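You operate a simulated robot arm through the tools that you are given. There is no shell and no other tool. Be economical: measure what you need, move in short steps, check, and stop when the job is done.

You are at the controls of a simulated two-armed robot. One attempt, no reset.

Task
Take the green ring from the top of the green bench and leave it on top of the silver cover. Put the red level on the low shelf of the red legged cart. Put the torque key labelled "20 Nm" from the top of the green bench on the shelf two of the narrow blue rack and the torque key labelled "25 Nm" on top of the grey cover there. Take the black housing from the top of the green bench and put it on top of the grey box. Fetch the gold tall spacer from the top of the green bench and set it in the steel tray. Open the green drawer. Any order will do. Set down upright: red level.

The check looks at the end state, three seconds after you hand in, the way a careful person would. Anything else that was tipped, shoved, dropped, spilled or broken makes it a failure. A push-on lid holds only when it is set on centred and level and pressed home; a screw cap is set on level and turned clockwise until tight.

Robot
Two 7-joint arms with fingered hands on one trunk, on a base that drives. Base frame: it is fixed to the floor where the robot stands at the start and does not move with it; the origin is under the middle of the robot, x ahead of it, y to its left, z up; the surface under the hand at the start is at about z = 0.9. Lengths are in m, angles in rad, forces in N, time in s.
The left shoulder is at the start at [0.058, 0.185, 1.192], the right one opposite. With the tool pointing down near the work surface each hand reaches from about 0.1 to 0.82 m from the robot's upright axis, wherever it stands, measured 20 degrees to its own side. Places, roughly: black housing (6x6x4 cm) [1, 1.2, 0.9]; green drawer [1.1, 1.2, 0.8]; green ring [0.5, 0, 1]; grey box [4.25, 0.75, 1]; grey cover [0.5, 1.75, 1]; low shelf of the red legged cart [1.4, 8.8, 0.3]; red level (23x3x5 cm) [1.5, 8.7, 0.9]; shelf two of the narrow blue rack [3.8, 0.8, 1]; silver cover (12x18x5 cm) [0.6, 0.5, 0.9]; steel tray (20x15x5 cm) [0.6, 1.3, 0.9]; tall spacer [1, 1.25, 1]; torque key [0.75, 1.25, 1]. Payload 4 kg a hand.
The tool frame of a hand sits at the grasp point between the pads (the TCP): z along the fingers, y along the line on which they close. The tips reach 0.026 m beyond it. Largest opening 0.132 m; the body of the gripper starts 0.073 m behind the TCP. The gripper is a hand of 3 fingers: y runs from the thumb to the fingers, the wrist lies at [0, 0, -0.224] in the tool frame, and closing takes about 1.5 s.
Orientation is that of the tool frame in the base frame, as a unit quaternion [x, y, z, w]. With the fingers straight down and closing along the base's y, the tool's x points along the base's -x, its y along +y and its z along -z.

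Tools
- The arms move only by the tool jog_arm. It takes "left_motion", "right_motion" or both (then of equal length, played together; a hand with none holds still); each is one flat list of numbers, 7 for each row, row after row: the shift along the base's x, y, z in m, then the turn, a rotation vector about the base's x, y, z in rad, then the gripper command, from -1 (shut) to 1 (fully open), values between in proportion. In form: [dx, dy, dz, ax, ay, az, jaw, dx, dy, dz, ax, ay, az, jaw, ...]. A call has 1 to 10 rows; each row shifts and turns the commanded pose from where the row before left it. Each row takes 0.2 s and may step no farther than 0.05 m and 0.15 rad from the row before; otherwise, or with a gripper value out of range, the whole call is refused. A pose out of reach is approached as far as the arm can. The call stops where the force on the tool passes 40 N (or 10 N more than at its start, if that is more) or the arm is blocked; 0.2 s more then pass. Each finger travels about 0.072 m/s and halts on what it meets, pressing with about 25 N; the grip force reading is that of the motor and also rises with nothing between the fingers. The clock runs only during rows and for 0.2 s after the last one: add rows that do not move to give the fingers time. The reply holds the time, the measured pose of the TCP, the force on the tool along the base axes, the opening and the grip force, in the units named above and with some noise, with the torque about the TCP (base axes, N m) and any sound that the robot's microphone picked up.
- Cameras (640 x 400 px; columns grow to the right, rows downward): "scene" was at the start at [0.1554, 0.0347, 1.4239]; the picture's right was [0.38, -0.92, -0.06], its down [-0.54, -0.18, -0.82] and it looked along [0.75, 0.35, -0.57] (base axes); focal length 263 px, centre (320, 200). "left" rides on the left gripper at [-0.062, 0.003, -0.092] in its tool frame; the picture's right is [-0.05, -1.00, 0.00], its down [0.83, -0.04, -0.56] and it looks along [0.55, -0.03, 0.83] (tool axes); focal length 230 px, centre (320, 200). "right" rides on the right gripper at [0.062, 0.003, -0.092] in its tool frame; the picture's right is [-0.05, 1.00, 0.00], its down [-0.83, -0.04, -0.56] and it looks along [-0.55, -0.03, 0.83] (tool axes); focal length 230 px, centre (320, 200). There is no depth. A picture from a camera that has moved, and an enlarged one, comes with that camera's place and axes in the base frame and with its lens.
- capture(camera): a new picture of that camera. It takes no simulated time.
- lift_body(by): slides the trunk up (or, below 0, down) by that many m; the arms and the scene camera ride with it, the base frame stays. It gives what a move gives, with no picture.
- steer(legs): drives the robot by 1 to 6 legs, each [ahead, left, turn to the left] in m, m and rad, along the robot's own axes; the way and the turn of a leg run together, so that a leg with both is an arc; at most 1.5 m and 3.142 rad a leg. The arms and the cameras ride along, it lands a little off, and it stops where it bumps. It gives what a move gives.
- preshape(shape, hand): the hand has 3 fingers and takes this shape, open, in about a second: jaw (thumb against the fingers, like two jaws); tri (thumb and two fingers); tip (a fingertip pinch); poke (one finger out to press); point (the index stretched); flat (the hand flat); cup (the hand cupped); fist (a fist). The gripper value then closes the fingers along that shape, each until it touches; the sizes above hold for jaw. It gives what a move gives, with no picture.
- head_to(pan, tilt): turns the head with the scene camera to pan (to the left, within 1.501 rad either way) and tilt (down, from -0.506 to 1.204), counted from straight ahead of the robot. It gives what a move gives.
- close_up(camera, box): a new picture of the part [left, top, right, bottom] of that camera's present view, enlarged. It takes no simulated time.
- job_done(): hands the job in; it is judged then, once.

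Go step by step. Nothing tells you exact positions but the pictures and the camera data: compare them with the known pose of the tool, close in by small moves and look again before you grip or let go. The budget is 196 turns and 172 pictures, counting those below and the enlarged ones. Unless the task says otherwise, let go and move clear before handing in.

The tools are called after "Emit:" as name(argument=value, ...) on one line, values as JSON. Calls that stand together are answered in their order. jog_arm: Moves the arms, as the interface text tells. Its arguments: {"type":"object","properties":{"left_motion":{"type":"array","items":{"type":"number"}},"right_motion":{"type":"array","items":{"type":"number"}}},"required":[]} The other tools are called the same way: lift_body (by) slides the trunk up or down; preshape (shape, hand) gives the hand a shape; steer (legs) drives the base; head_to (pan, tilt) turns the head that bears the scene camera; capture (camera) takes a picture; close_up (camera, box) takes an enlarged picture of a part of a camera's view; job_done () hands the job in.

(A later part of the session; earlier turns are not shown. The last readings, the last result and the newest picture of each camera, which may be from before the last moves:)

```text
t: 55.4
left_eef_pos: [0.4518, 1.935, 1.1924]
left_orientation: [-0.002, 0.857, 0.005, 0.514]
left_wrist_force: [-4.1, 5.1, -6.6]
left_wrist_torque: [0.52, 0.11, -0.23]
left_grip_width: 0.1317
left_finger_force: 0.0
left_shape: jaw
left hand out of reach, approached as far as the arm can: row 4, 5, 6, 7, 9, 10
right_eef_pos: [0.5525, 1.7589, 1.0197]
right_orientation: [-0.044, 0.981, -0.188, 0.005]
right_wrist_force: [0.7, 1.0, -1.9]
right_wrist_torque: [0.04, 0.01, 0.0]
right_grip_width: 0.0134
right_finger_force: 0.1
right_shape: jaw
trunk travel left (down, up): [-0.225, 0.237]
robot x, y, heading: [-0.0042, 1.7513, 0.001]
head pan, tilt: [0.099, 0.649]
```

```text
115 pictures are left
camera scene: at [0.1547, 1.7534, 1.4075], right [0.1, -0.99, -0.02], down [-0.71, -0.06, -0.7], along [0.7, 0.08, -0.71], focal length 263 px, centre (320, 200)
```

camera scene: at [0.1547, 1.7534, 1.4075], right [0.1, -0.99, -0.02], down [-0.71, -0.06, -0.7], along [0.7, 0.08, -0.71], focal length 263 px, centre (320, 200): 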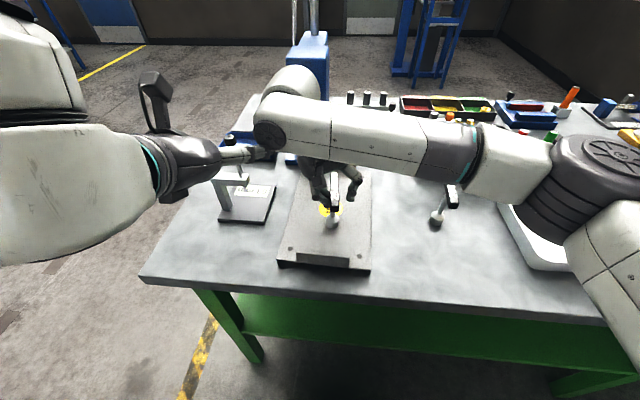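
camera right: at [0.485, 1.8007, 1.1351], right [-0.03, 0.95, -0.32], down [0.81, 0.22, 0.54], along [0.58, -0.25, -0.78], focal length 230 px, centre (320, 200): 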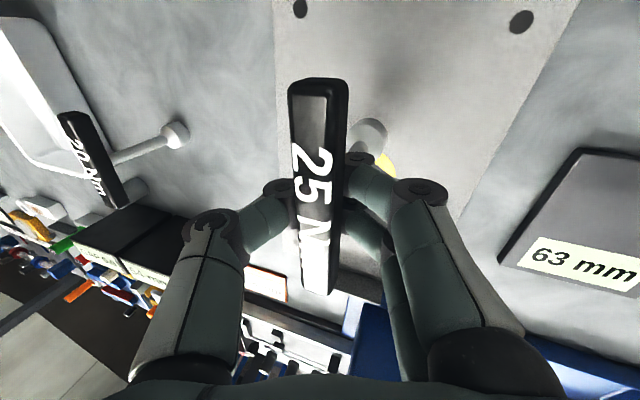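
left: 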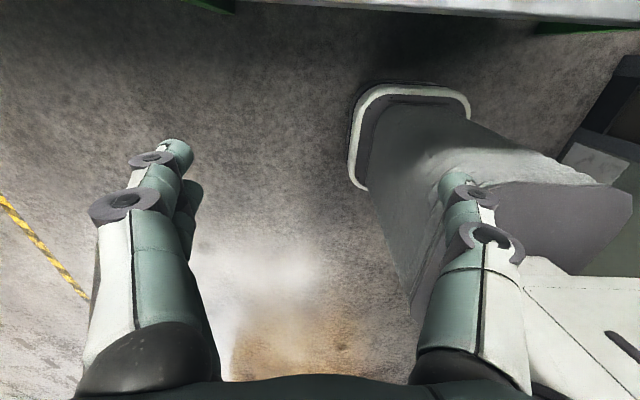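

The left hand ran out of room near the right forearm, so I'll back it out the way it came. Then I'll grip the key firmly, lift it, roll the hand so the key leans with its bar toward -y, and lay it down from there.

Emit:
jog_arm(left_motion=[-0.0155, 0.02, 0.008, 0, 0.1361, 0, 1, -0.0155, 0.02, 0.008, 0, 0.1361, 0, 1, -0.0155, 0.02, 0.008, 0, 0.1361, 0, 1, -0.0155, 0.02, 0.008, 0, 0.1361, 0, 1, -0.0155, 0.02, 0.008, 0, 0.1361, 0, 1, -0.0155, 0.02, 0.008, 0, 0.1361, 0, 1, -0.0155, 0.02, 0.008, 0, 0.1361, 0, 1, -0.0155, 0.02, 0.008, 0, 0.1361, 0, 1, -0.0155, 0.02, 0.008, 0, 0.1361, 0, 1, -0.0155, 0.02, 0.008, 0, 0.1361, 0, 1], right_motion=[0, 0, 0, 0, 0, 0, -1, 0, 0, 0, 0, 0, 0, -1, 0, 0, 0, 0, 0, 0, -1, 0, 0, 0, 0, 0, 0, -1, 0, 0, 0, 0, 0, 0, -1, 0, 0, 0, 0, 0, 0, -1, 0, 0, 0, 0, 0, 0, -1, 0, 0, 0, 0, 0, 0, -1, 0, 0, 0, 0, 0, 0, -1, 0, 0, 0, 0, 0, 0, -1])

Emit:
capture(camera="scene")

```text
t: 57.6
left_eef_pos: [0.2943, 2.1377, 1.2752]
left_orientation: [0.0, 0.993, 0.004, -0.115]
left_wrist_force: [0.1, -0.7, -1.3]
left_wrist_torque: [0.02, -0.03, 0.02]
left_grip_width: 0.132
left_finger_force: 0.0
left_shape: jaw
right_eef_pos: [0.55, 1.7612, 1.0198]
right_orientation: [-0.046, 0.981, -0.189, 0.007]
right_wrist_force: [-0.3, -0.9, -3.5]
right_wrist_torque: [-0.01, -0.01, 0.02]
right_grip_width: 0.0
right_finger_force: 24.8
right_shape: jaw
trunk travel left (down, up): [-0.225, 0.237]
robot x, y, heading: [-0.0049, 1.7457, 0.006]
head pan, tilt: [0.099, 0.649]
```

```text
114 pictures are left
camera scene: at [0.1517, 1.7565, 1.408], right [0.1, -0.99, -0.02], down [-0.71, -0.06, -0.7], along [0.7, 0.08, -0.71], focal length 263 px, centre (320, 200)
```

scene: 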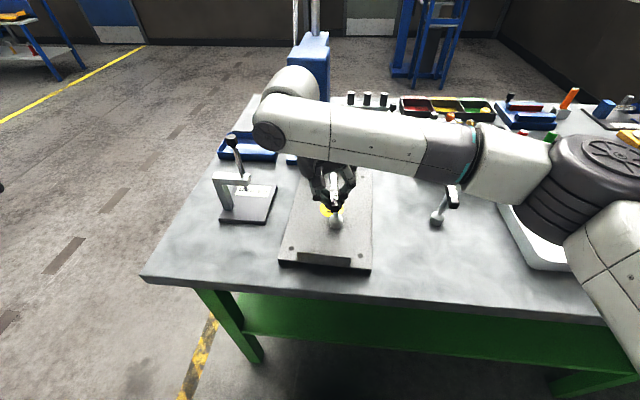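

Emit:
jog_arm(right_motion=[0, 0, 0.04, 0, 0, 0, -1, 0, -0.02, 0.03, 0, 0, 0, -1, 0, -0.02, 0, 0.142, 0, 0, -1, 0, 0, 0, 0.142, 0, 0, -1, 0, 0, 0, 0.142, 0, 0, -1, 0, 0, 0, 0.142, 0, 0, -1, 0, 0, 0, 0.142, 0, 0, -1, 0, 0, 0, 0.142, 0, 0, -1, 0, 0, 0, 0.142, 0, 0, -1, 0, 0, 0, 0.142, 0, 0, -1])

Emit:
close_up(camera="scene", box=[240, 130, 432, 290])

```text
t: 59.8
left_eef_pos: [0.2951, 2.1383, 1.273]
left_orientation: [-0.001, 0.993, 0.004, -0.116]
left_wrist_force: [-0.5, -1.1, 0.0]
left_wrist_torque: [0.0, -0.01, 0.01]
left_grip_width: 0.1317
left_finger_force: 0.1
left_shape: jaw
right_eef_pos: [0.5512, 1.7209, 1.0907]
right_orientation: [-0.034, 0.928, 0.37, 0.03]
right_wrist_force: [0.8, -0.4, -3.0]
right_wrist_torque: [-0.13, -0.01, 0.03]
right_grip_width: 0.0
right_finger_force: 25.1
right_shape: jaw
trunk travel left (down, up): [-0.225, 0.237]
robot x, y, heading: [-0.0004, 1.751, 0.005]
head pan, tilt: [0.099, 0.649]
```

```text
2.50 times, centred on (336, 210) of scene
camera zoom: at [0.1533, 1.7574, 1.4076], right [0.1, -0.99, -0.01], down [-0.71, -0.06, -0.7], along [0.7, 0.08, -0.71], focal length 658 px, centre (280, 175)
```

zoom: 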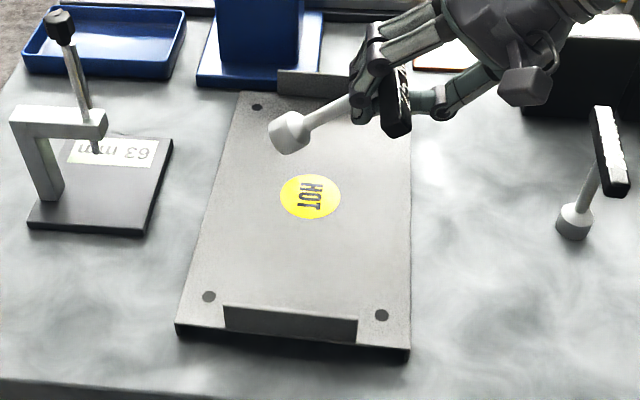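

The key leans about 65° with its base toward +y. I'll shift a little to +y and lower it.

Emit:
jog_arm(right_motion=[0.005, 0.03, -0.02, 0, 0, 0, -1, 0, 0, -0.045, 0, 0, 0, -1, 0, 0, -0.035, 0, 0, 0, -1, 0, 0, 0, 0, 0, 0, -1])

Emit:
close_up(camera="scene", box=[240, 130, 432, 290])

```text
t: 60.8
left_eef_pos: [0.2952, 2.1401, 1.2735]
left_orientation: [-0.001, 0.993, 0.003, -0.116]
left_wrist_force: [-0.3, 0.4, 0.0]
left_wrist_torque: [0.01, -0.04, -0.01]
left_grip_width: 0.1319
left_finger_force: 0.1
left_shape: jaw
right_eef_pos: [0.5565, 1.7523, 0.9898]
right_orientation: [-0.036, 0.928, 0.369, 0.029]
right_wrist_force: [-0.5, -0.1, -3.8]
right_wrist_torque: [-0.15, 0.01, -0.02]
right_grip_width: 0.0001
right_finger_force: 25.2
right_shape: jaw
trunk travel left (down, up): [-0.225, 0.237]
robot x, y, heading: [-0.0013, 1.7484, 0.005]
head pan, tilt: [0.099, 0.649]
```

```text
2.50 times, centred on (336, 210) of scene
camera zoom: at [0.1533, 1.7587, 1.4077], right [0.1, -0.99, -0.01], down [-0.71, -0.06, -0.7], along [0.7, 0.08, -0.71], focal length 658 px, centre (280, 175)
```

zoom: 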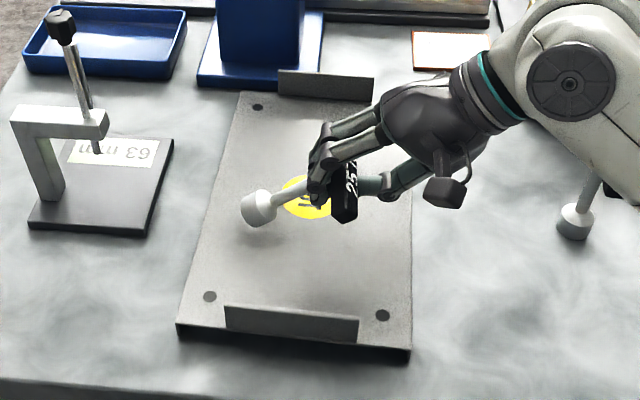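

Emit:
jog_arm(right_motion=[0, 0, -0.008, 0, 0, 0, -1, 0, 0, -0.006, 0, 0, 0, -1, 0, 0, 0, 0, 0, 0, -1])

Emit:
jog_arm(right_motion=[0, 0, -0.003, 0, 0, 0, -1, 0, 0, -0.003, 0, 0, 0, -1, 0, 0, 0, 0, 0, 0, -1])

Emit:
close_up(camera="scene", box=[272, 160, 400, 240])

```text
t: 61.6
left_eef_pos: [0.2966, 2.1383, 1.2741]
left_orientation: [-0.001, 0.993, 0.003, -0.116]
left_wrist_force: [0.7, -0.1, -1.1]
left_wrist_torque: [-0.02, -0.01, 0.03]
left_grip_width: 0.1318
left_finger_force: 0.1
left_shape: jaw
right_eef_pos: [0.5557, 1.7529, 0.976]
right_orientation: [-0.034, 0.928, 0.369, 0.03]
right_wrist_force: [0.5, -0.5, -1.3]
right_wrist_torque: [-0.04, 0.01, 0.02]
right_grip_width: 0.0002
right_finger_force: 25.0
right_shape: jaw
trunk travel left (down, up): [-0.225, 0.237]
robot x, y, heading: [0.0011, 1.7485, 0.003]
head pan, tilt: [0.099, 0.649]
```

```text
t: 62.4
left_eef_pos: [0.2952, 2.1394, 1.2747]
left_orientation: [-0.001, 0.993, 0.002, -0.116]
left_wrist_force: [1.7, -0.5, -0.4]
left_wrist_torque: [-0.01, -0.02, -0.03]
left_grip_width: 0.132
left_finger_force: 0.0
left_shape: jaw
right_eef_pos: [0.5556, 1.7535, 0.9691]
right_orientation: [-0.036, 0.929, 0.368, 0.03]
right_wrist_force: [1.0, -0.5, -1.0]
right_wrist_torque: [0.02, -0.01, -0.03]
right_grip_width: 0.0
right_finger_force: 25.4
right_shape: jaw
trunk travel left (down, up): [-0.225, 0.237]
robot x, y, heading: [-0.001, 1.7532, 0.004]
head pan, tilt: [0.099, 0.649]
```

```text
5.00 times, centred on (336, 200) of scene
camera zoom: at [0.1532, 1.7581, 1.4077], right [0.1, -0.99, -0.01], down [-0.71, -0.06, -0.7], along [0.7, 0.08, -0.71], focal length 1316 px, centre (240, 200)
```

zoom: 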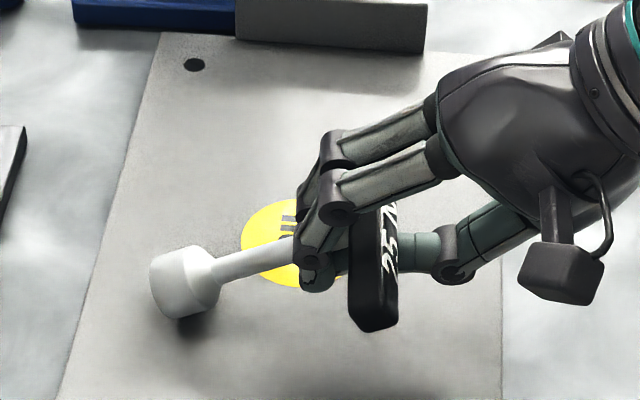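

The base has touched and the key is pivoting flatter in the grip as I lower. I'll continue gently.

Emit:
jog_arm(right_motion=[0, -0.001, -0.004, 0, 0, 0, -1, 0, -0.001, -0.004, 0, 0, 0, -1, 0, 0, -0.003, 0, 0, 0, -1, 0, 0, 0, 0, 0, 0, -1])

Emit:
close_up(camera="scene", box=[272, 160, 400, 240])

```text
t: 63.4
left_eef_pos: [0.2962, 2.1389, 1.2743]
left_orientation: [0.0, 0.993, 0.003, -0.116]
left_wrist_force: [-0.4, 0.7, 0.0]
left_wrist_torque: [0.05, 0.03, 0.03]
left_grip_width: 0.1318
left_finger_force: 0.1
left_shape: jaw
right_eef_pos: [0.5553, 1.7501, 0.9581]
right_orientation: [-0.035, 0.928, 0.368, 0.031]
right_wrist_force: [-0.2, -2.0, 0.4]
right_wrist_torque: [0.13, 0.02, -0.02]
right_grip_width: 0.0003
right_finger_force: 25.2
right_shape: jaw
trunk travel left (down, up): [-0.225, 0.237]
robot x, y, heading: [-0.0021, 1.7498, 0.001]
head pan, tilt: [0.099, 0.649]
```

```text
5.00 times, centred on (336, 200) of scene
camera zoom: at [0.1531, 1.758, 1.4077], right [0.1, -0.99, -0.01], down [-0.71, -0.06, -0.7], along [0.7, 0.08, -0.71], focal length 1316 px, centre (240, 200)
```

zoom: 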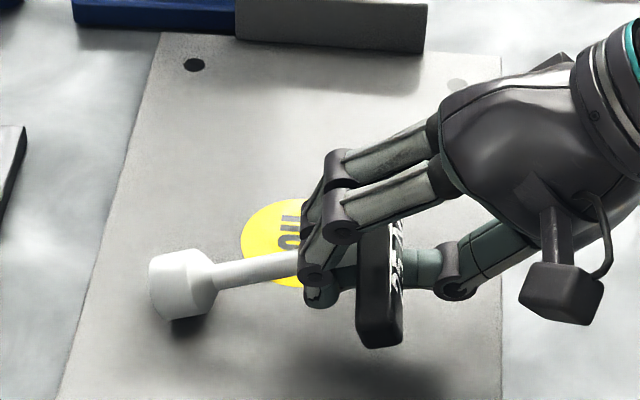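

Emit:
jog_arm(right_motion=[0, -0.001, -0.003, 0, 0, 0, -1, 0, 0, -0.003, 0, 0, 0, -1, 0, 0, -0.003, 0, 0, 0, -1, 0, 0, 0, 0, 0, 0, -1])

Emit:
close_up(camera="scene", box=[272, 160, 400, 240])

```text
t: 64.4
left_eef_pos: [0.2957, 2.1381, 1.2739]
left_orientation: [-0.001, 0.993, 0.003, -0.116]
left_wrist_force: [0.3, -0.5, 0.1]
left_wrist_torque: [-0.03, -0.01, 0.01]
left_grip_width: 0.1318
left_finger_force: 0.1
left_shape: jaw
right_eef_pos: [0.5548, 1.7495, 0.9503]
right_orientation: [-0.035, 0.928, 0.369, 0.031]
right_wrist_force: [0.2, -1.5, 1.4]
right_wrist_torque: [0.29, 0.02, -0.02]
right_grip_width: 0.0
right_finger_force: 25.4
right_shape: jaw
trunk travel left (down, up): [-0.225, 0.237]
robot x, y, heading: [-0.0013, 1.7501, 0.0]
head pan, tilt: [0.099, 0.649]
```

```text
5.00 times, centred on (336, 200) of scene
camera zoom: at [0.153, 1.7579, 1.4077], right [0.1, -0.99, -0.01], down [-0.71, -0.06, -0.7], along [0.7, 0.08, -0.71], focal length 1316 px, centre (240, 200)
```

zoom: 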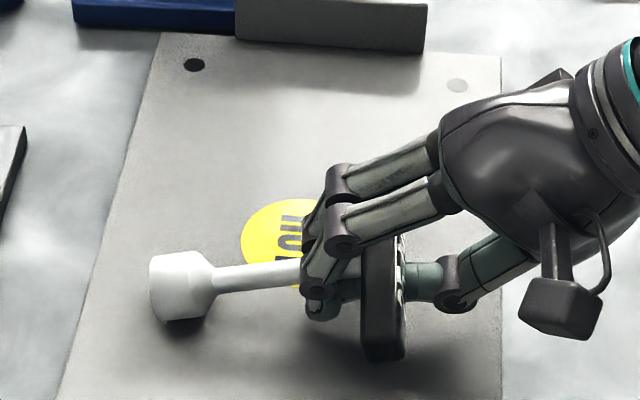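

The key is essentially flat. I'll open slowly.

Emit:
jog_arm(right_motion=[0, 0, 0, 0, 0, 0, -0.8, 0, 0, 0, 0, 0, 0, -0.6, 0, 0, 0, 0, 0, 0, -0.4, 0, 0, 0, 0, 0, 0, -0.2, 0, 0, 0, 0, 0, 0, -0.2])

Emit:
close_up(camera="scene", box=[272, 160, 400, 240])

```text
t: 65.6
left_eef_pos: [0.2942, 2.1403, 1.2744]
left_orientation: [-0.001, 0.993, 0.004, -0.115]
left_wrist_force: [-0.2, -1.1, -0.4]
left_wrist_torque: [0.0, -0.01, -0.01]
left_grip_width: 0.1319
left_finger_force: 0.1
left_shape: jaw
right_eef_pos: [0.5551, 1.7511, 0.9523]
right_orientation: [-0.037, 0.929, 0.368, 0.031]
right_wrist_force: [0.2, 6.1, 12.2]
right_wrist_torque: [-0.06, -0.03, -0.04]
right_grip_width: 0.0405
right_finger_force: 0.1
right_shape: jaw
trunk travel left (down, up): [-0.225, 0.237]
robot x, y, heading: [-0.0046, 1.7487, 0.006]
head pan, tilt: [0.099, 0.649]
```

```text
5.00 times, centred on (336, 200) of scene
camera zoom: at [0.152, 1.7591, 1.4079], right [0.1, -0.99, -0.01], down [-0.71, -0.06, -0.7], along [0.7, 0.08, -0.71], focal length 1316 px, centre (240, 200)
```

zoom: 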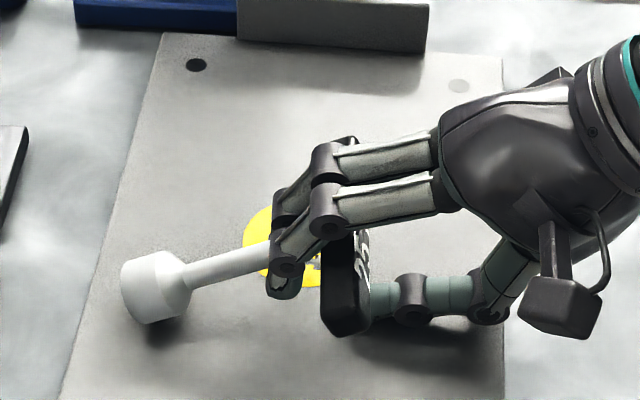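

The thumb is pressing the cover while the upper fingers hook the bar. I'll raise the hand as I open further, so the upper fingers lift off.

Emit:
jog_arm(right_motion=[0, -0.002, 0.005, 0, 0, 0, -0.1, 0, -0.002, 0.005, 0, 0, 0, 0.1, 0, -0.002, 0.005, 0, 0, 0, 0.3, 0, 0, 0.003, 0, 0, 0, 0.5, 0, 0, 0, 0, 0, 0, 0.5])

Emit:
close_up(camera="scene", box=[272, 160, 400, 240])

```text
t: 66.8
left_eef_pos: [0.2947, 2.1404, 1.2735]
left_orientation: [-0.001, 0.993, 0.003, -0.115]
left_wrist_force: [-0.5, 0.2, 0.0]
left_wrist_torque: [-0.02, 0.03, -0.01]
left_grip_width: 0.1318
left_finger_force: 0.1
left_shape: jaw
right_eef_pos: [0.5544, 1.7449, 0.969]
right_orientation: [-0.036, 0.928, 0.369, 0.031]
right_wrist_force: [-0.7, 4.6, 11.1]
right_wrist_torque: [-0.15, 0.06, -0.03]
right_grip_width: 0.0952
right_finger_force: 0.0
right_shape: jaw
trunk travel left (down, up): [-0.225, 0.237]
robot x, y, heading: [0.0, 1.7508, 0.002]
head pan, tilt: [0.099, 0.649]
```

```text
5.00 times, centred on (336, 200) of scene
camera zoom: at [0.1517, 1.759, 1.4079], right [0.1, -0.99, -0.01], down [-0.71, -0.06, -0.7], along [0.7, 0.08, -0.71], focal length 1316 px, centre (240, 200)
```

zoom: 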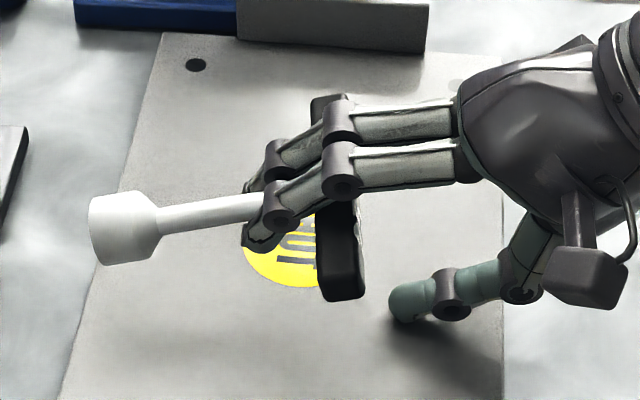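

The shaft is wedged between the two fingers, so the key rides with them. I'll recentre it over the cover and then change the hand shape to spread the fingers, letting the key drop the last couple of cm.

Emit:
jog_arm(right_motion=[0, 0, 0.006, 0, 0, 0, 0.1, 0, -0.015, 0, 0, 0, 0, -0.2, 0, -0.02, 0, 0, 0, 0, -0.2, 0, 0, -0.006, 0, 0, 0, -0.2, 0, 0, -0.006, 0, 0, 0, -0.2, 0, 0, 0, 0, 0, 0, -0.2])

Emit:
close_up(camera="scene", box=[272, 160, 400, 240])

```text
t: 68.2
left_eef_pos: [0.2954, 2.1369, 1.2735]
left_orientation: [-0.001, 0.993, 0.003, -0.115]
left_wrist_force: [-1.2, -0.3, 0.4]
left_wrist_torque: [0.02, 0.02, 0.01]
left_grip_width: 0.1319
left_finger_force: 0.0
left_shape: jaw
right_eef_pos: [0.5568, 1.7086, 0.9627]
right_orientation: [-0.034, 0.929, 0.368, 0.031]
right_wrist_force: [1.1, -3.1, 5.8]
right_wrist_torque: [-0.37, -0.07, 0.06]
right_grip_width: 0.0472
right_finger_force: 0.0
right_shape: jaw
trunk travel left (down, up): [-0.225, 0.237]
robot x, y, heading: [-0.0069, 1.7501, 0.004]
head pan, tilt: [0.099, 0.649]
```

```text
5.00 times, centred on (336, 200) of scene
camera zoom: at [0.1528, 1.7577, 1.4078], right [0.1, -0.99, -0.01], down [-0.71, -0.06, -0.7], along [0.7, 0.08, -0.71], focal length 1316 px, centre (240, 200)
```

zoom: 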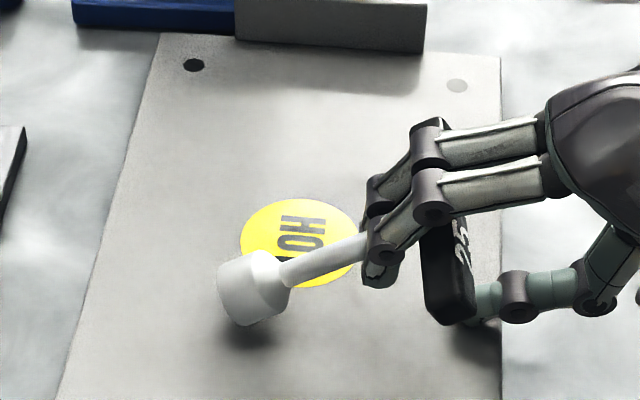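

Emit:
jog_arm(right_motion=[0, 0.008, 0.002, 0, 0, 0, -0.2, 0, 0.01, 0, 0, 0, 0, -0.2, 0, 0, 0, 0, 0, 0, -0.2])

Emit:
preshape(hand="right", shape="tri")

Emit:
close_up(camera="scene", box=[272, 160, 400, 240])

```text
t: 69.0
left_eef_pos: [0.2955, 2.1386, 1.2755]
left_orientation: [-0.001, 0.993, 0.003, -0.116]
left_wrist_force: [-0.6, 0.6, -0.3]
left_wrist_torque: [-0.01, 0.01, 0.01]
left_grip_width: 0.132
left_finger_force: 0.0
left_shape: jaw
right_eef_pos: [0.5557, 1.727, 0.9639]
right_orientation: [-0.036, 0.928, 0.369, 0.03]
right_wrist_force: [-0.9, -1.5, 2.5]
right_wrist_torque: [-0.29, 0.06, 0.03]
right_grip_width: 0.0473
right_finger_force: 0.1
right_shape: jaw
trunk travel left (down, up): [-0.225, 0.237]
robot x, y, heading: [-0.0012, 1.7508, 0.006]
head pan, tilt: [0.099, 0.649]
```

```text
t: 69.9
left_eef_pos: [0.2915, 2.1375, 1.2752]
left_orientation: [0.001, 0.993, 0.004, -0.114]
left_wrist_force: [0.9, -0.6, -0.1]
left_wrist_torque: [-0.02, 0.02, 0.01]
left_grip_width: 0.1316
left_finger_force: 0.1
left_shape: jaw
right_eef_pos: [0.5556, 1.7265, 0.9692]
right_orientation: [-0.036, 0.928, 0.37, 0.035]
right_wrist_force: [-0.2, -6.9, 39.0]
right_wrist_torque: [-0.91, -0.01, 0.01]
right_grip_width: 0.1264
right_finger_force: 0.1
right_shape: tri
trunk travel left (down, up): [-0.225, 0.237]
robot x, y, heading: [-0.0016, 1.7503, 0.001]
head pan, tilt: [0.099, 0.649]
```

```text
5.00 times, centred on (336, 200) of scene
camera zoom: at [0.1487, 1.7572, 1.4085], right [0.1, -0.99, -0.01], down [-0.71, -0.06, -0.7], along [0.7, 0.08, -0.71], focal length 1316 px, centre (240, 200)
```

zoom: 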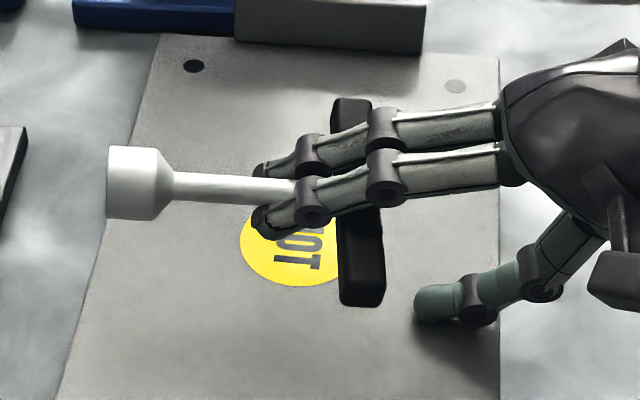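

The thumb is pressing hard on the cover. I'll raise the hand to relieve it and back off a little toward -y.

Emit:
jog_arm(right_motion=[0, 0, 0.006, 0, 0, 0, 1, 0, 0, 0.006, 0, 0, 0, 1, 0, -0.01, 0, 0, 0, 0, 1, 0, -0.01, 0, 0, 0, 0, 1])

Emit:
close_up(camera="scene", box=[272, 160, 400, 240])

Emit:
capture(camera="right")

```text
t: 70.9
left_eef_pos: [0.2935, 2.1405, 1.273]
left_orientation: [-0.001, 0.993, 0.003, -0.115]
left_wrist_force: [0.1, -0.7, -0.6]
left_wrist_torque: [0.01, 0.03, 0.01]
left_grip_width: 0.1316
left_finger_force: 0.0
left_shape: jaw
right_eef_pos: [0.5542, 1.7082, 0.9763]
right_orientation: [-0.035, 0.929, 0.368, 0.03]
right_wrist_force: [-1.7, 7.0, 18.8]
right_wrist_torque: [-0.09, 0.12, -0.02]
right_grip_width: 0.128
right_finger_force: 0.2
right_shape: tri
trunk travel left (down, up): [-0.225, 0.237]
robot x, y, heading: [-0.0019, 1.7509, 0.001]
head pan, tilt: [0.099, 0.649]
```

```text
5.00 times, centred on (336, 200) of scene
camera zoom: at [0.1512, 1.7594, 1.4079], right [0.1, -0.99, -0.01], down [-0.71, -0.06, -0.7], along [0.7, 0.08, -0.71], focal length 1316 px, centre (240, 200)
```

zoom: 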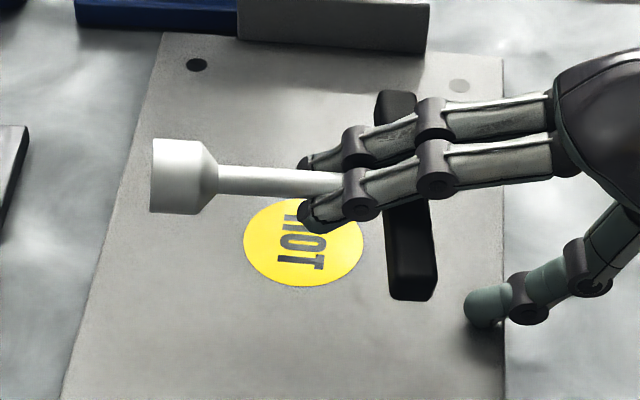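

```text
103 pictures are left
camera right: at [0.4893, 1.6443, 1.0399], right [-0.04, 0.73, 0.68], down [0.81, -0.38, 0.44], along [0.58, 0.57, -0.58], focal length 230 px, centre (320, 200)
```

right: 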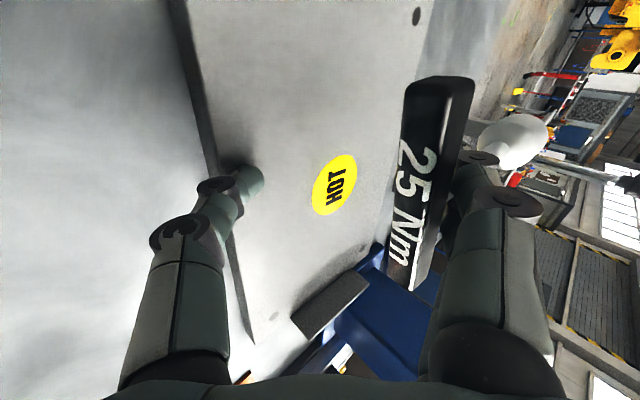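

The socket end now sticks out to the left, free of the right forearm. I'll raise the key, then take its socket with the left hand closing along x, and slide the right hand off.

Emit:
jog_arm(right_motion=[0, 0, 0.01, 0, 0, 0, 1, 0, 0, 0.01, 0, 0, 0, 1, 0, 0, 0.01, 0, 0, 0, 1, 0, 0, 0.01, 0, 0, 0, 1, 0, 0, 0.005, 0, 0, 0, 1, 0, 0, 0, 0, 0, 0, 1, 0, 0, 0, 0, 0, 0, 1, 0, 0, 0, 0, 0, 0, 1, 0, 0, 0, 0, 0, 0, 1, 0, 0, 0, 0, 0, 0, 1], left_motion=[0.015, -0.02, 0, 0, -0.115, 0, 1, 0.015, -0.02, 0, 0, -0.115, 0, 1, 0.015, -0.02, 0, 0, 0, 0.15, 1, 0.015, -0.02, 0, 0, 0, 0.15, 1, 0.015, -0.02, 0, 0, 0, 0.15, 1, 0.015, -0.02, 0, 0, 0, 0.15, 1, 0.015, -0.02, 0, 0, 0, 0.15, 1, 0.015, -0.02, 0, 0, 0, 0.15, 1, 0.015, -0.02, 0, 0, 0, 0.15, 1, 0.015, -0.02, 0, 0, 0, 0.15, 1])

Emit:
capture(camera="scene")

Emit:
capture(camera="left")

```text
t: 73.1
left_eef_pos: [0.4472, 1.9384, 1.2726]
left_orientation: [-0.567, 0.824, 0.002, -0.003]
left_wrist_force: [0.1, 0.5, 1.4]
left_wrist_torque: [0.02, 0.02, 0.02]
left_grip_width: 0.1319
left_finger_force: 0.3
left_shape: jaw
right_eef_pos: [0.5569, 1.7059, 1.0206]
right_orientation: [-0.035, 0.928, 0.369, 0.029]
right_wrist_force: [0.9, 0.2, -4.8]
right_wrist_torque: [-0.28, -0.03, 0.03]
right_grip_width: 0.1316
right_finger_force: 0.1
right_shape: tri
trunk travel left (down, up): [-0.225, 0.237]
robot x, y, heading: [-0.0053, 1.7503, -0.001]
head pan, tilt: [0.099, 0.649]
```

```text
102 pictures are left
camera scene: at [0.155, 1.7577, 1.4073], right [0.1, -0.99, -0.01], down [-0.71, -0.06, -0.7], along [0.7, 0.08, -0.71], focal length 263 px, centre (320, 200)
```

scene: 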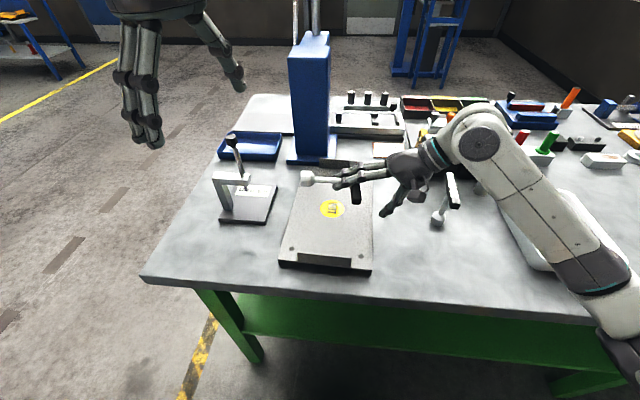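

```text
101 pictures are left
camera left: at [0.4677, 1.9974, 1.3642], right [0.95, -0.31, -0.01], down [-0.25, -0.79, 0.56], along [-0.18, -0.53, -0.83], focal length 230 px, centre (320, 200)
```

left: 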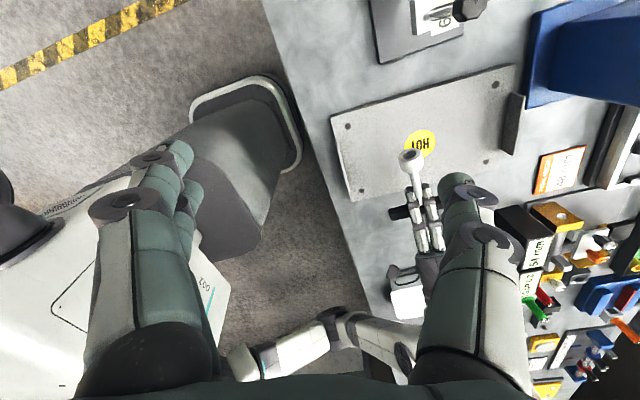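

The socket is at about [0.542, 1.835, 1.07]. I'll bring the left hand above it with closing along x.

Emit:
jog_arm(left_motion=[0.024, -0.024, -0.015, 0, 0, 0.0915, 1, 0.024, -0.024, -0.02, 0, 0, 0.0915, 1, 0.024, -0.024, -0.02, 0, 0, 0.0915, 1, 0.023, -0.024, -0.025, 0, 0, 0.0915, 1, 0, 0, -0.02, 0, 0, 0, 1, 0, 0, 0, 0, 0, 0, 1])

Emit:
capture(camera="left")

Emit:
close_up(camera="scene", box=[240, 110, 432, 230])

```text
t: 74.5
left_eef_pos: [0.5291, 1.871, 1.1732]
left_orientation: [-0.706, 0.708, 0.002, -0.004]
left_wrist_force: [0.3, -0.2, -1.0]
left_wrist_torque: [0.0, 0.01, -0.02]
left_grip_width: 0.1317
left_finger_force: 0.0
left_shape: jaw
left hand out of reach, approached as far as the arm can: row 3, 4
right_eef_pos: [0.5575, 1.7064, 1.0189]
right_orientation: [-0.035, 0.928, 0.369, 0.03]
right_wrist_force: [0.3, 0.8, -3.9]
right_wrist_torque: [-0.24, -0.01, -0.01]
right_grip_width: 0.1317
right_finger_force: 0.1
right_shape: tri
trunk travel left (down, up): [-0.225, 0.237]
robot x, y, heading: [-0.0009, 1.7514, 0.009]
head pan, tilt: [0.099, 0.649]
```

```text
100 pictures are left
camera left: at [0.5273, 1.9328, 1.2642], right [1.0, 0.05, -0.01], down [0.05, -0.83, 0.56], along [0.02, -0.56, -0.83], focal length 230 px, centre (320, 200)
```

left: 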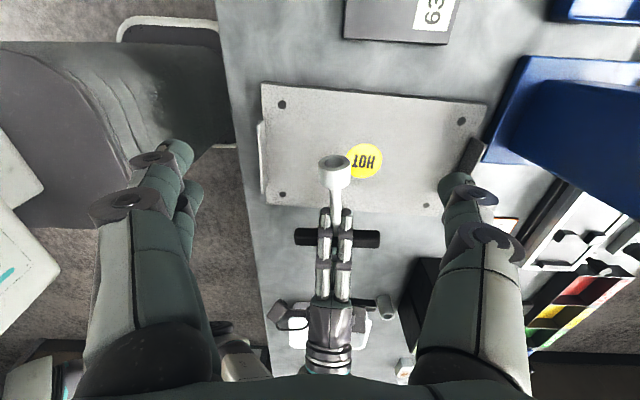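

```text
3.33 times, centred on (336, 170) of scene
camera zoom: at [0.1549, 1.7586, 1.4074], right [0.1, -0.99, -0.01], down [-0.71, -0.06, -0.7], along [0.7, 0.08, -0.71], focal length 877 px, centre (267, 300)
```

zoom: 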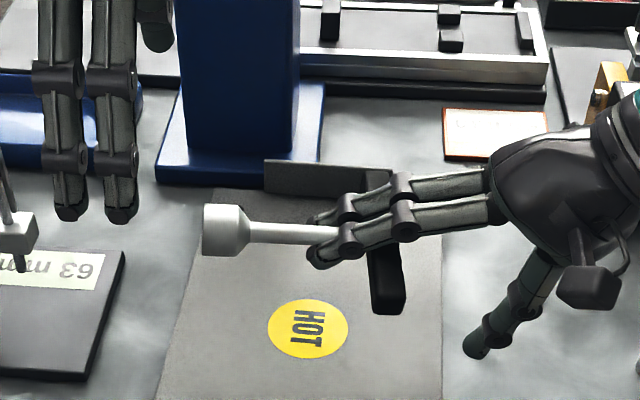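

Emit:
jog_arm(left_motion=[0.007, -0.016, -0.03, 0, 0, 0, 1, 0.007, -0.016, -0.03, 0, 0, 0, 1, 0, 0, -0.03, 0, 0, 0, 1, 0, 0, 0, 0, 0, 0, 1])

Emit:
capture(camera="left")

Emit:
close_up(camera="scene", box=[240, 110, 432, 230])

```text
t: 75.5
left_eef_pos: [0.5424, 1.8635, 1.1053]
left_orientation: [-0.706, 0.709, 0.002, -0.002]
left_wrist_force: [-0.2, 0.1, 0.0]
left_wrist_torque: [0.0, -0.02, 0.01]
left_grip_width: 0.1318
left_finger_force: 0.1
left_shape: jaw
left hand out of reach, approached as far as the arm can: row 1, 2
right_eef_pos: [0.5567, 1.7075, 1.0202]
right_orientation: [-0.035, 0.929, 0.368, 0.03]
right_wrist_force: [0.4, 0.8, -3.5]
right_wrist_torque: [-0.28, -0.03, -0.02]
right_grip_width: 0.1312
right_finger_force: 0.0
right_shape: tri
trunk travel left (down, up): [-0.225, 0.237]
robot x, y, heading: [-0.0016, 1.7486, -0.001]
head pan, tilt: [0.099, 0.649]
```

```text
98 pictures are left
camera left: at [0.5419, 1.9268, 1.1966], right [1.0, 0.05, -0.01], down [0.04, -0.83, 0.56], along [0.02, -0.56, -0.83], focal length 230 px, centre (320, 200)
```

left: 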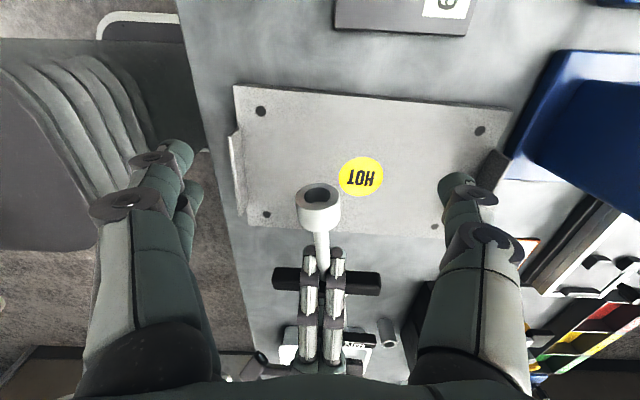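

```text
3.33 times, centred on (336, 170) of scene
camera zoom: at [0.1544, 1.7584, 1.4075], right [0.1, -0.99, -0.01], down [-0.71, -0.06, -0.7], along [0.7, 0.08, -0.71], focal length 877 px, centre (267, 300)
```

zoom: 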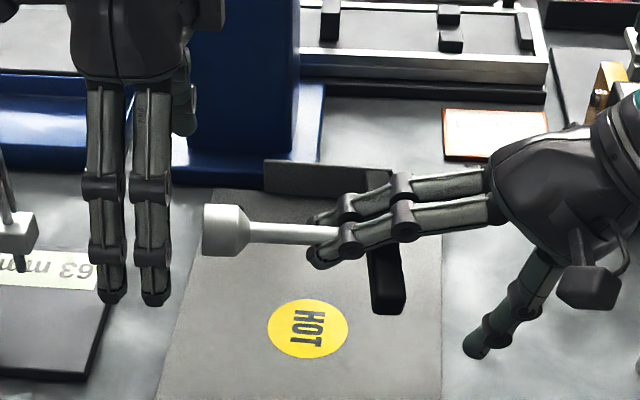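

The left hand can't go further toward -y, so I'll lower it and bring the key into it with the right hand.

Emit:
jog_arm(left_motion=[0.001, 0, -0.02, 0, 0, 0, 1, 0, 0, -0.015, 0, 0, 0, 1, 0, 0, 0, 0, 0, 0, 1, 0, 0, 0, 0, 0, 0, 1, 0, 0, 0, 0, 0, 0, 1], right_motion=[0, 0, 0, 0, 0, 0, 1, 0, 0, 0, 0, 0, 0, 1, 0, 0.013, 0, 0, 0, 0, 1, 0, 0.013, 0, 0, 0, 0, 1, 0, 0, 0, 0, 0, 0, 1])

Emit:
capture(camera="left")

Emit:
close_up(camera="scene", box=[240, 110, 432, 230])

```text
t: 76.7
left_eef_pos: [0.5434, 1.864, 1.0709]
left_orientation: [-0.705, 0.709, 0.003, -0.003]
left_wrist_force: [-0.2, -0.4, -0.5]
left_wrist_torque: [0.01, -0.01, 0.0]
left_grip_width: 0.1318
left_finger_force: 0.1
left_shape: jaw
right_eef_pos: [0.5549, 1.732, 1.0208]
right_orientation: [-0.034, 0.928, 0.369, 0.03]
right_wrist_force: [-0.3, -0.6, -3.5]
right_wrist_torque: [-0.26, -0.01, 0.0]
right_grip_width: 0.1317
right_finger_force: 0.0
right_shape: tri
trunk travel left (down, up): [-0.225, 0.237]
robot x, y, heading: [0.0009, 1.751, 0.005]
head pan, tilt: [0.099, 0.649]
```

```text
96 pictures are left
camera left: at [0.542, 1.9261, 1.1626], right [1.0, 0.05, -0.01], down [0.04, -0.83, 0.56], along [0.02, -0.56, -0.83], focal length 230 px, centre (320, 200)
```

left: 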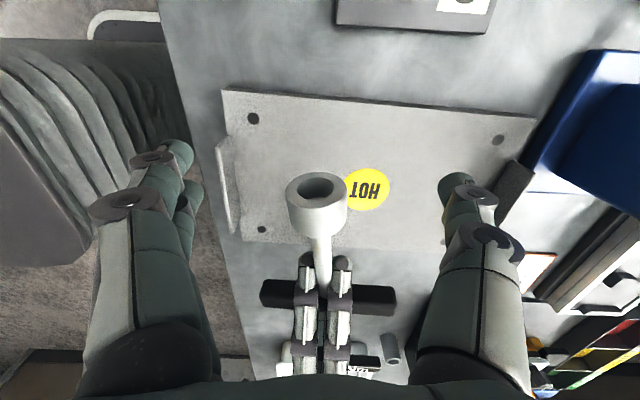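

```text
3.33 times, centred on (336, 170) of scene
camera zoom: at [0.1534, 1.7578, 1.4076], right [0.1, -0.99, -0.01], down [-0.71, -0.06, -0.7], along [0.7, 0.08, -0.71], focal length 877 px, centre (267, 300)
```

zoom: 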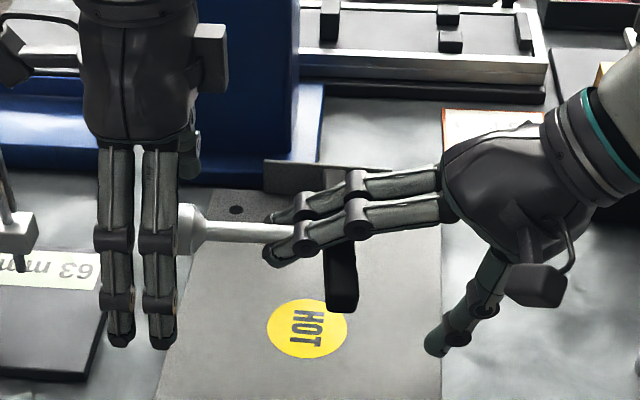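

The socket is between the left fingers. I'll nudge the key another 1 cm in and close the left hand.

Emit:
jog_arm(right_motion=[0, 0.01, 0, 0, 0, 0, 1, 0, 0, 0, 0, 0, 0, 1, 0, 0, 0, 0, 0, 0, 1, 0, 0, 0, 0, 0, 0, 1, 0, 0, 0, 0, 0, 0, 1, 0, 0, 0, 0, 0, 0, 1, 0, 0, 0, 0, 0, 0, 1, 0, 0, 0, 0, 0, 0, 1], left_motion=[0, 0, 0, 0, 0, 0, 1, 0, 0, 0, 0, 0, 0, -1, 0, 0, 0, 0, 0, 0, -1, 0, 0, 0, 0, 0, 0, -1, 0, 0, 0, 0, 0, 0, -1, 0, 0, 0, 0, 0, 0, -1, 0, 0, 0, 0, 0, 0, -1, 0, 0, 0, 0, 0, 0, -1])

Emit:
capture(camera="left")

Emit:
close_up(camera="scene", box=[240, 110, 432, 230])

```text
t: 78.5
left_eef_pos: [0.5431, 1.8646, 1.0724]
left_orientation: [-0.706, 0.708, 0.002, -0.003]
left_wrist_force: [-0.2, -0.6, 0.2]
left_wrist_torque: [-0.05, 0.03, 0.02]
left_grip_width: 0.0198
left_finger_force: 24.7
left_shape: jaw
right_eef_pos: [0.5568, 1.7439, 1.021]
right_orientation: [-0.035, 0.928, 0.369, 0.03]
right_wrist_force: [-0.4, 0.8, -1.9]
right_wrist_torque: [-0.25, -0.04, -0.06]
right_grip_width: 0.1315
right_finger_force: 0.0
right_shape: tri
trunk travel left (down, up): [-0.225, 0.237]
robot x, y, heading: [-0.0002, 1.7516, -0.002]
head pan, tilt: [0.099, 0.649]
```

```text
94 pictures are left
camera left: at [0.5422, 1.9265, 1.1624], right [1.0, 0.05, -0.01], down [0.04, -0.83, 0.56], along [0.02, -0.56, -0.83], focal length 230 px, centre (320, 200)
```

left: 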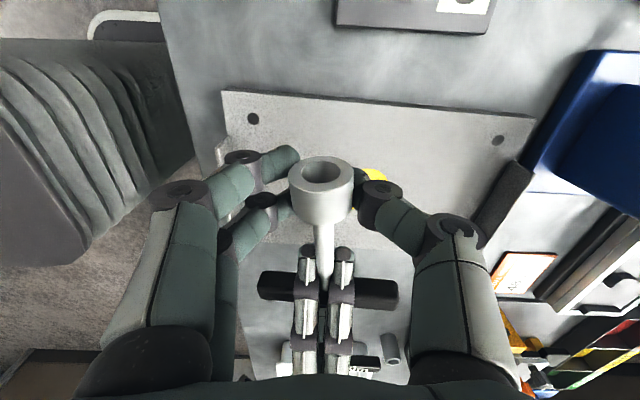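

```text
3.33 times, centred on (336, 170) of scene
camera zoom: at [0.1535, 1.7582, 1.4076], right [0.1, -0.99, -0.01], down [-0.71, -0.06, -0.7], along [0.7, 0.08, -0.71], focal length 877 px, centre (267, 300)
```

zoom: 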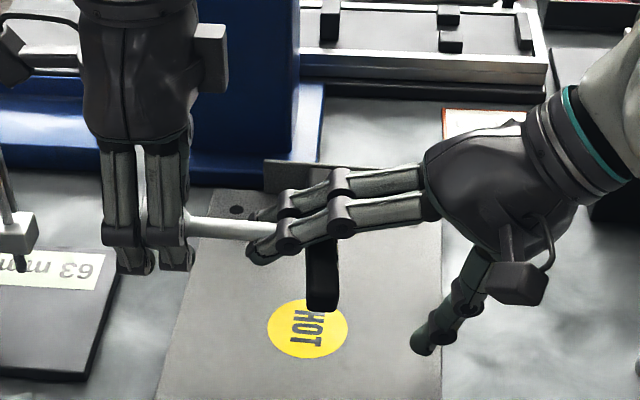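

The left hand has the socket. Now I'll slide the right hand off toward -y.

Emit:
jog_arm(right_motion=[0, -0.01, 0, 0, 0, 0, 1, 0, -0.01, 0, 0, 0, 0, 1, 0, -0.01, 0, 0, 0, 0, 1, 0, -0.01, 0, 0, 0, 0, 1])

Emit:
close_up(camera="scene", box=[240, 110, 432, 230])

```text
t: 79.5
left_eef_pos: [0.5433, 1.8636, 1.0716]
left_orientation: [-0.706, 0.708, 0.002, -0.003]
left_wrist_force: [0.7, -0.6, -3.3]
left_wrist_torque: [0.13, 0.04, -0.01]
left_grip_width: 0.0183
left_finger_force: 24.4
left_shape: jaw
right_eef_pos: [0.5555, 1.7024, 1.0209]
right_orientation: [-0.036, 0.928, 0.369, 0.031]
right_wrist_force: [0.4, 0.8, 0.6]
right_wrist_torque: [0.01, -0.02, 0.04]
right_grip_width: 0.132
right_finger_force: 0.0
right_shape: tri
trunk travel left (down, up): [-0.225, 0.237]
robot x, y, heading: [-0.0029, 1.7511, 0.005]
head pan, tilt: [0.099, 0.649]
```

```text
3.33 times, centred on (336, 170) of scene
camera zoom: at [0.1534, 1.7578, 1.4076], right [0.1, -0.99, -0.01], down [-0.71, -0.06, -0.7], along [0.7, 0.08, -0.71], focal length 877 px, centre (267, 300)
```

zoom: 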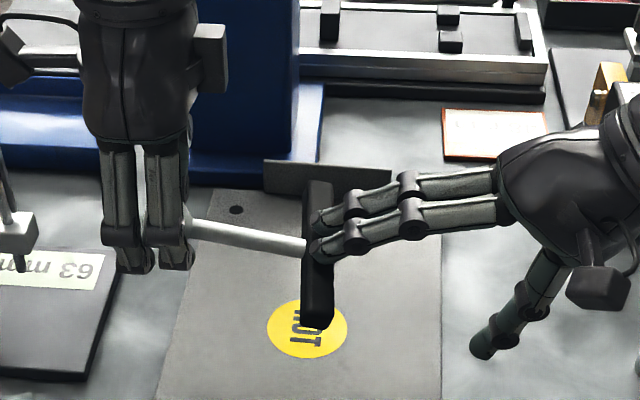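

The key is free of the right hand. I'll retract the right hand up and away, straighten it, and restore the jaw shape.

Emit:
jog_arm(right_motion=[0, -0.02, 0.03, 0, 0, 0, 1, 0, -0.02, 0.04, 0, 0, 0, 1, 0, -0.02, 0.04, 0, 0, 0, 1, -0.03, -0.02, 0.03, -0.125, 0, 0, 1, -0.03, -0.02, 0, -0.125, 0, 0, 1, -0.03, -0.02, 0, -0.125, 0, 0, 1, -0.03, -0.02, 0, -0.125, 0, 0, 1, -0.03, -0.03, 0, -0.125, 0, 0, 1, -0.03, -0.03, 0, -0.125, 0, 0, 1])

Emit:
preshape(hand="right", shape="jaw")

Emit:
capture(camera="scene")

Emit:
capture(camera="left")

```text
t: 81.5
left_eef_pos: [0.5425, 1.8648, 1.0723]
left_orientation: [-0.706, 0.708, 0.001, -0.002]
left_wrist_force: [0.3, 0.0, -3.1]
left_wrist_torque: [0.15, -0.03, -0.01]
left_grip_width: 0.0185
left_finger_force: 24.9
left_shape: jaw
right_eef_pos: [0.3748, 1.5023, 1.1608]
right_orientation: [-0.044, 0.999, 0.002, 0.016]
right_wrist_force: [-0.7, 0.7, -0.3]
right_wrist_torque: [-0.01, -0.05, -0.04]
right_grip_width: 0.1318
right_finger_force: 0.0
right_shape: tri
trunk travel left (down, up): [-0.225, 0.237]
robot x, y, heading: [0.0011, 1.7502, 0.004]
head pan, tilt: [0.099, 0.649]
```

```text
t: 82.4
left_eef_pos: [0.5438, 1.8653, 1.0713]
left_orientation: [-0.706, 0.708, 0.002, -0.003]
left_wrist_force: [-1.2, 0.6, -2.4]
left_wrist_torque: [0.13, 0.0, -0.01]
left_grip_width: 0.0183
left_finger_force: 25.7
left_shape: jaw
right_eef_pos: [0.3774, 1.5024, 1.1603]
right_orientation: [-0.044, 0.999, 0.004, 0.014]
right_wrist_force: [0.6, 0.2, 1.0]
right_wrist_torque: [0.01, 0.02, 0.0]
right_grip_width: 0.1321
right_finger_force: 0.0
right_shape: jaw
trunk travel left (down, up): [-0.225, 0.237]
robot x, y, heading: [-0.0016, 1.7509, 0.004]
head pan, tilt: [0.099, 0.649]
```

```text
91 pictures are left
camera scene: at [0.1535, 1.758, 1.4076], right [0.1, -0.99, -0.01], down [-0.71, -0.06, -0.7], along [0.7, 0.08, -0.71], focal length 263 px, centre (320, 200)
```

scene: 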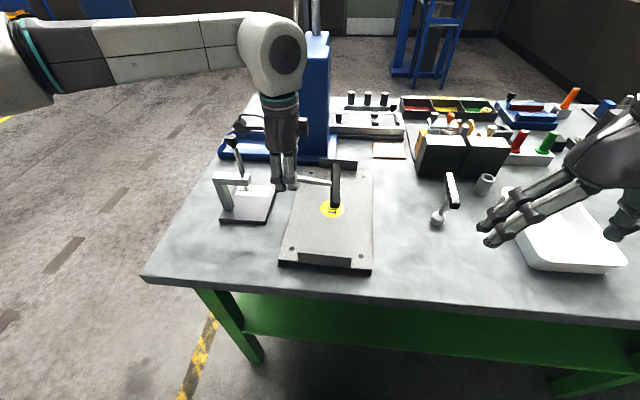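

```text
90 pictures are left
camera left: at [0.5421, 1.9264, 1.1624], right [1.0, 0.05, -0.01], down [0.04, -0.83, 0.56], along [0.02, -0.56, -0.83], focal length 230 px, centre (320, 200)
```

left: 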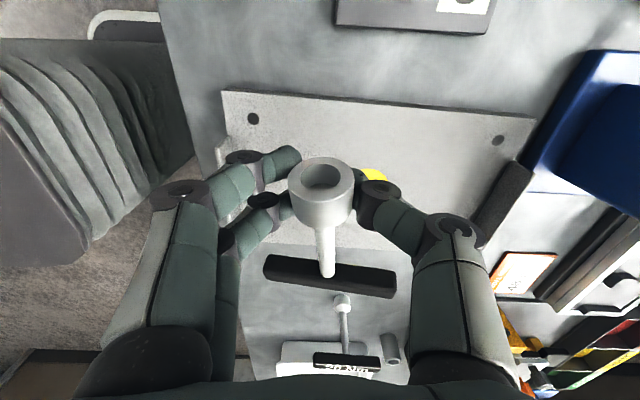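

The left hand now holds the key by its socket with the bar slightly lower. I'll drive right 3.5 cm to centre it on the cover, then lower.

Emit:
steer(legs=[[0, -0.035, 0]])

Emit:
jog_arm(left_motion=[0, 0, -0.04, 0, 0, 0, -1, 0, 0, -0.03, 0, 0, 0, -1, 0, 0, 0, 0, 0, 0, -1])

Emit:
close_up(camera="scene", box=[240, 130, 432, 290])

Emit:
capture(camera="left")

```text
t: 83.3
left_eef_pos: [0.5436, 1.8347, 1.0706]
left_orientation: [-0.706, 0.708, 0.0, -0.003]
left_wrist_force: [-1.0, 0.7, -4.0]
left_wrist_torque: [0.11, 0.03, -0.03]
left_grip_width: 0.0185
left_finger_force: 24.9
left_shape: jaw
right_eef_pos: [0.3771, 1.4718, 1.1613]
right_orientation: [-0.044, 0.999, 0.002, 0.014]
right_wrist_force: [0.0, -0.1, 0.0]
right_wrist_torque: [-0.01, -0.01, -0.02]
right_grip_width: 0.132
right_finger_force: 0.0
right_shape: jaw
trunk travel left (down, up): [-0.225, 0.237]
robot x, y, heading: [-0.0017, 1.7176, 0.002]
head pan, tilt: [0.099, 0.649]
```

```text
t: 84.1
left_eef_pos: [0.5432, 1.8309, 1.0022]
left_orientation: [-0.707, 0.707, 0.002, -0.002]
left_wrist_force: [0.0, 0.2, -2.6]
left_wrist_torque: [0.15, 0.01, -0.01]
left_grip_width: 0.0178
left_finger_force: 25.2
left_shape: jaw
right_eef_pos: [0.376, 1.4677, 1.1621]
right_orientation: [-0.045, 0.999, 0.003, 0.015]
right_wrist_force: [-0.6, -1.0, -0.2]
right_wrist_torque: [0.03, 0.0, 0.02]
right_grip_width: 0.1319
right_finger_force: 0.1
right_shape: jaw
trunk travel left (down, up): [-0.225, 0.237]
robot x, y, heading: [-0.0035, 1.7147, 0.003]
head pan, tilt: [0.099, 0.649]
```

```text
2.50 times, centred on (336, 210) of scene
camera zoom: at [0.1529, 1.7232, 1.4078], right [0.1, -0.99, -0.02], down [-0.71, -0.06, -0.7], along [0.7, 0.08, -0.71], focal length 658 px, centre (280, 175)
```

zoom: 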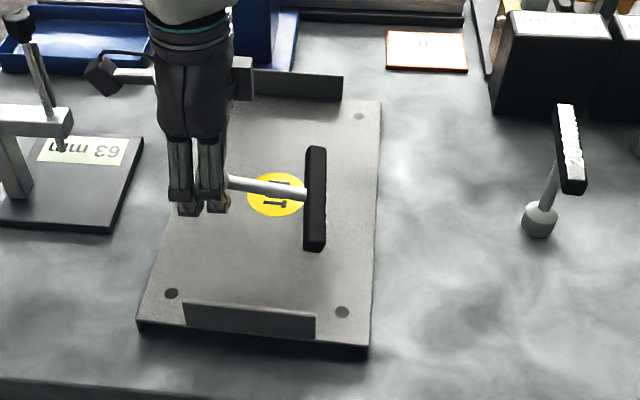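

```text
88 pictures are left
camera left: at [0.5414, 1.8932, 1.0925], right [1.0, 0.05, -0.01], down [0.05, -0.83, 0.56], along [0.02, -0.56, -0.83], focal length 230 px, centre (320, 200)
```

left: 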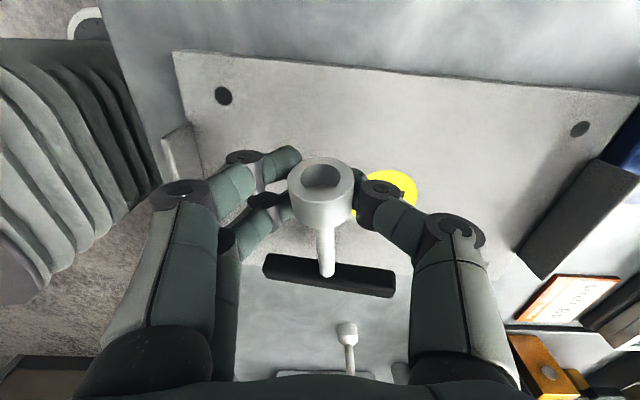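

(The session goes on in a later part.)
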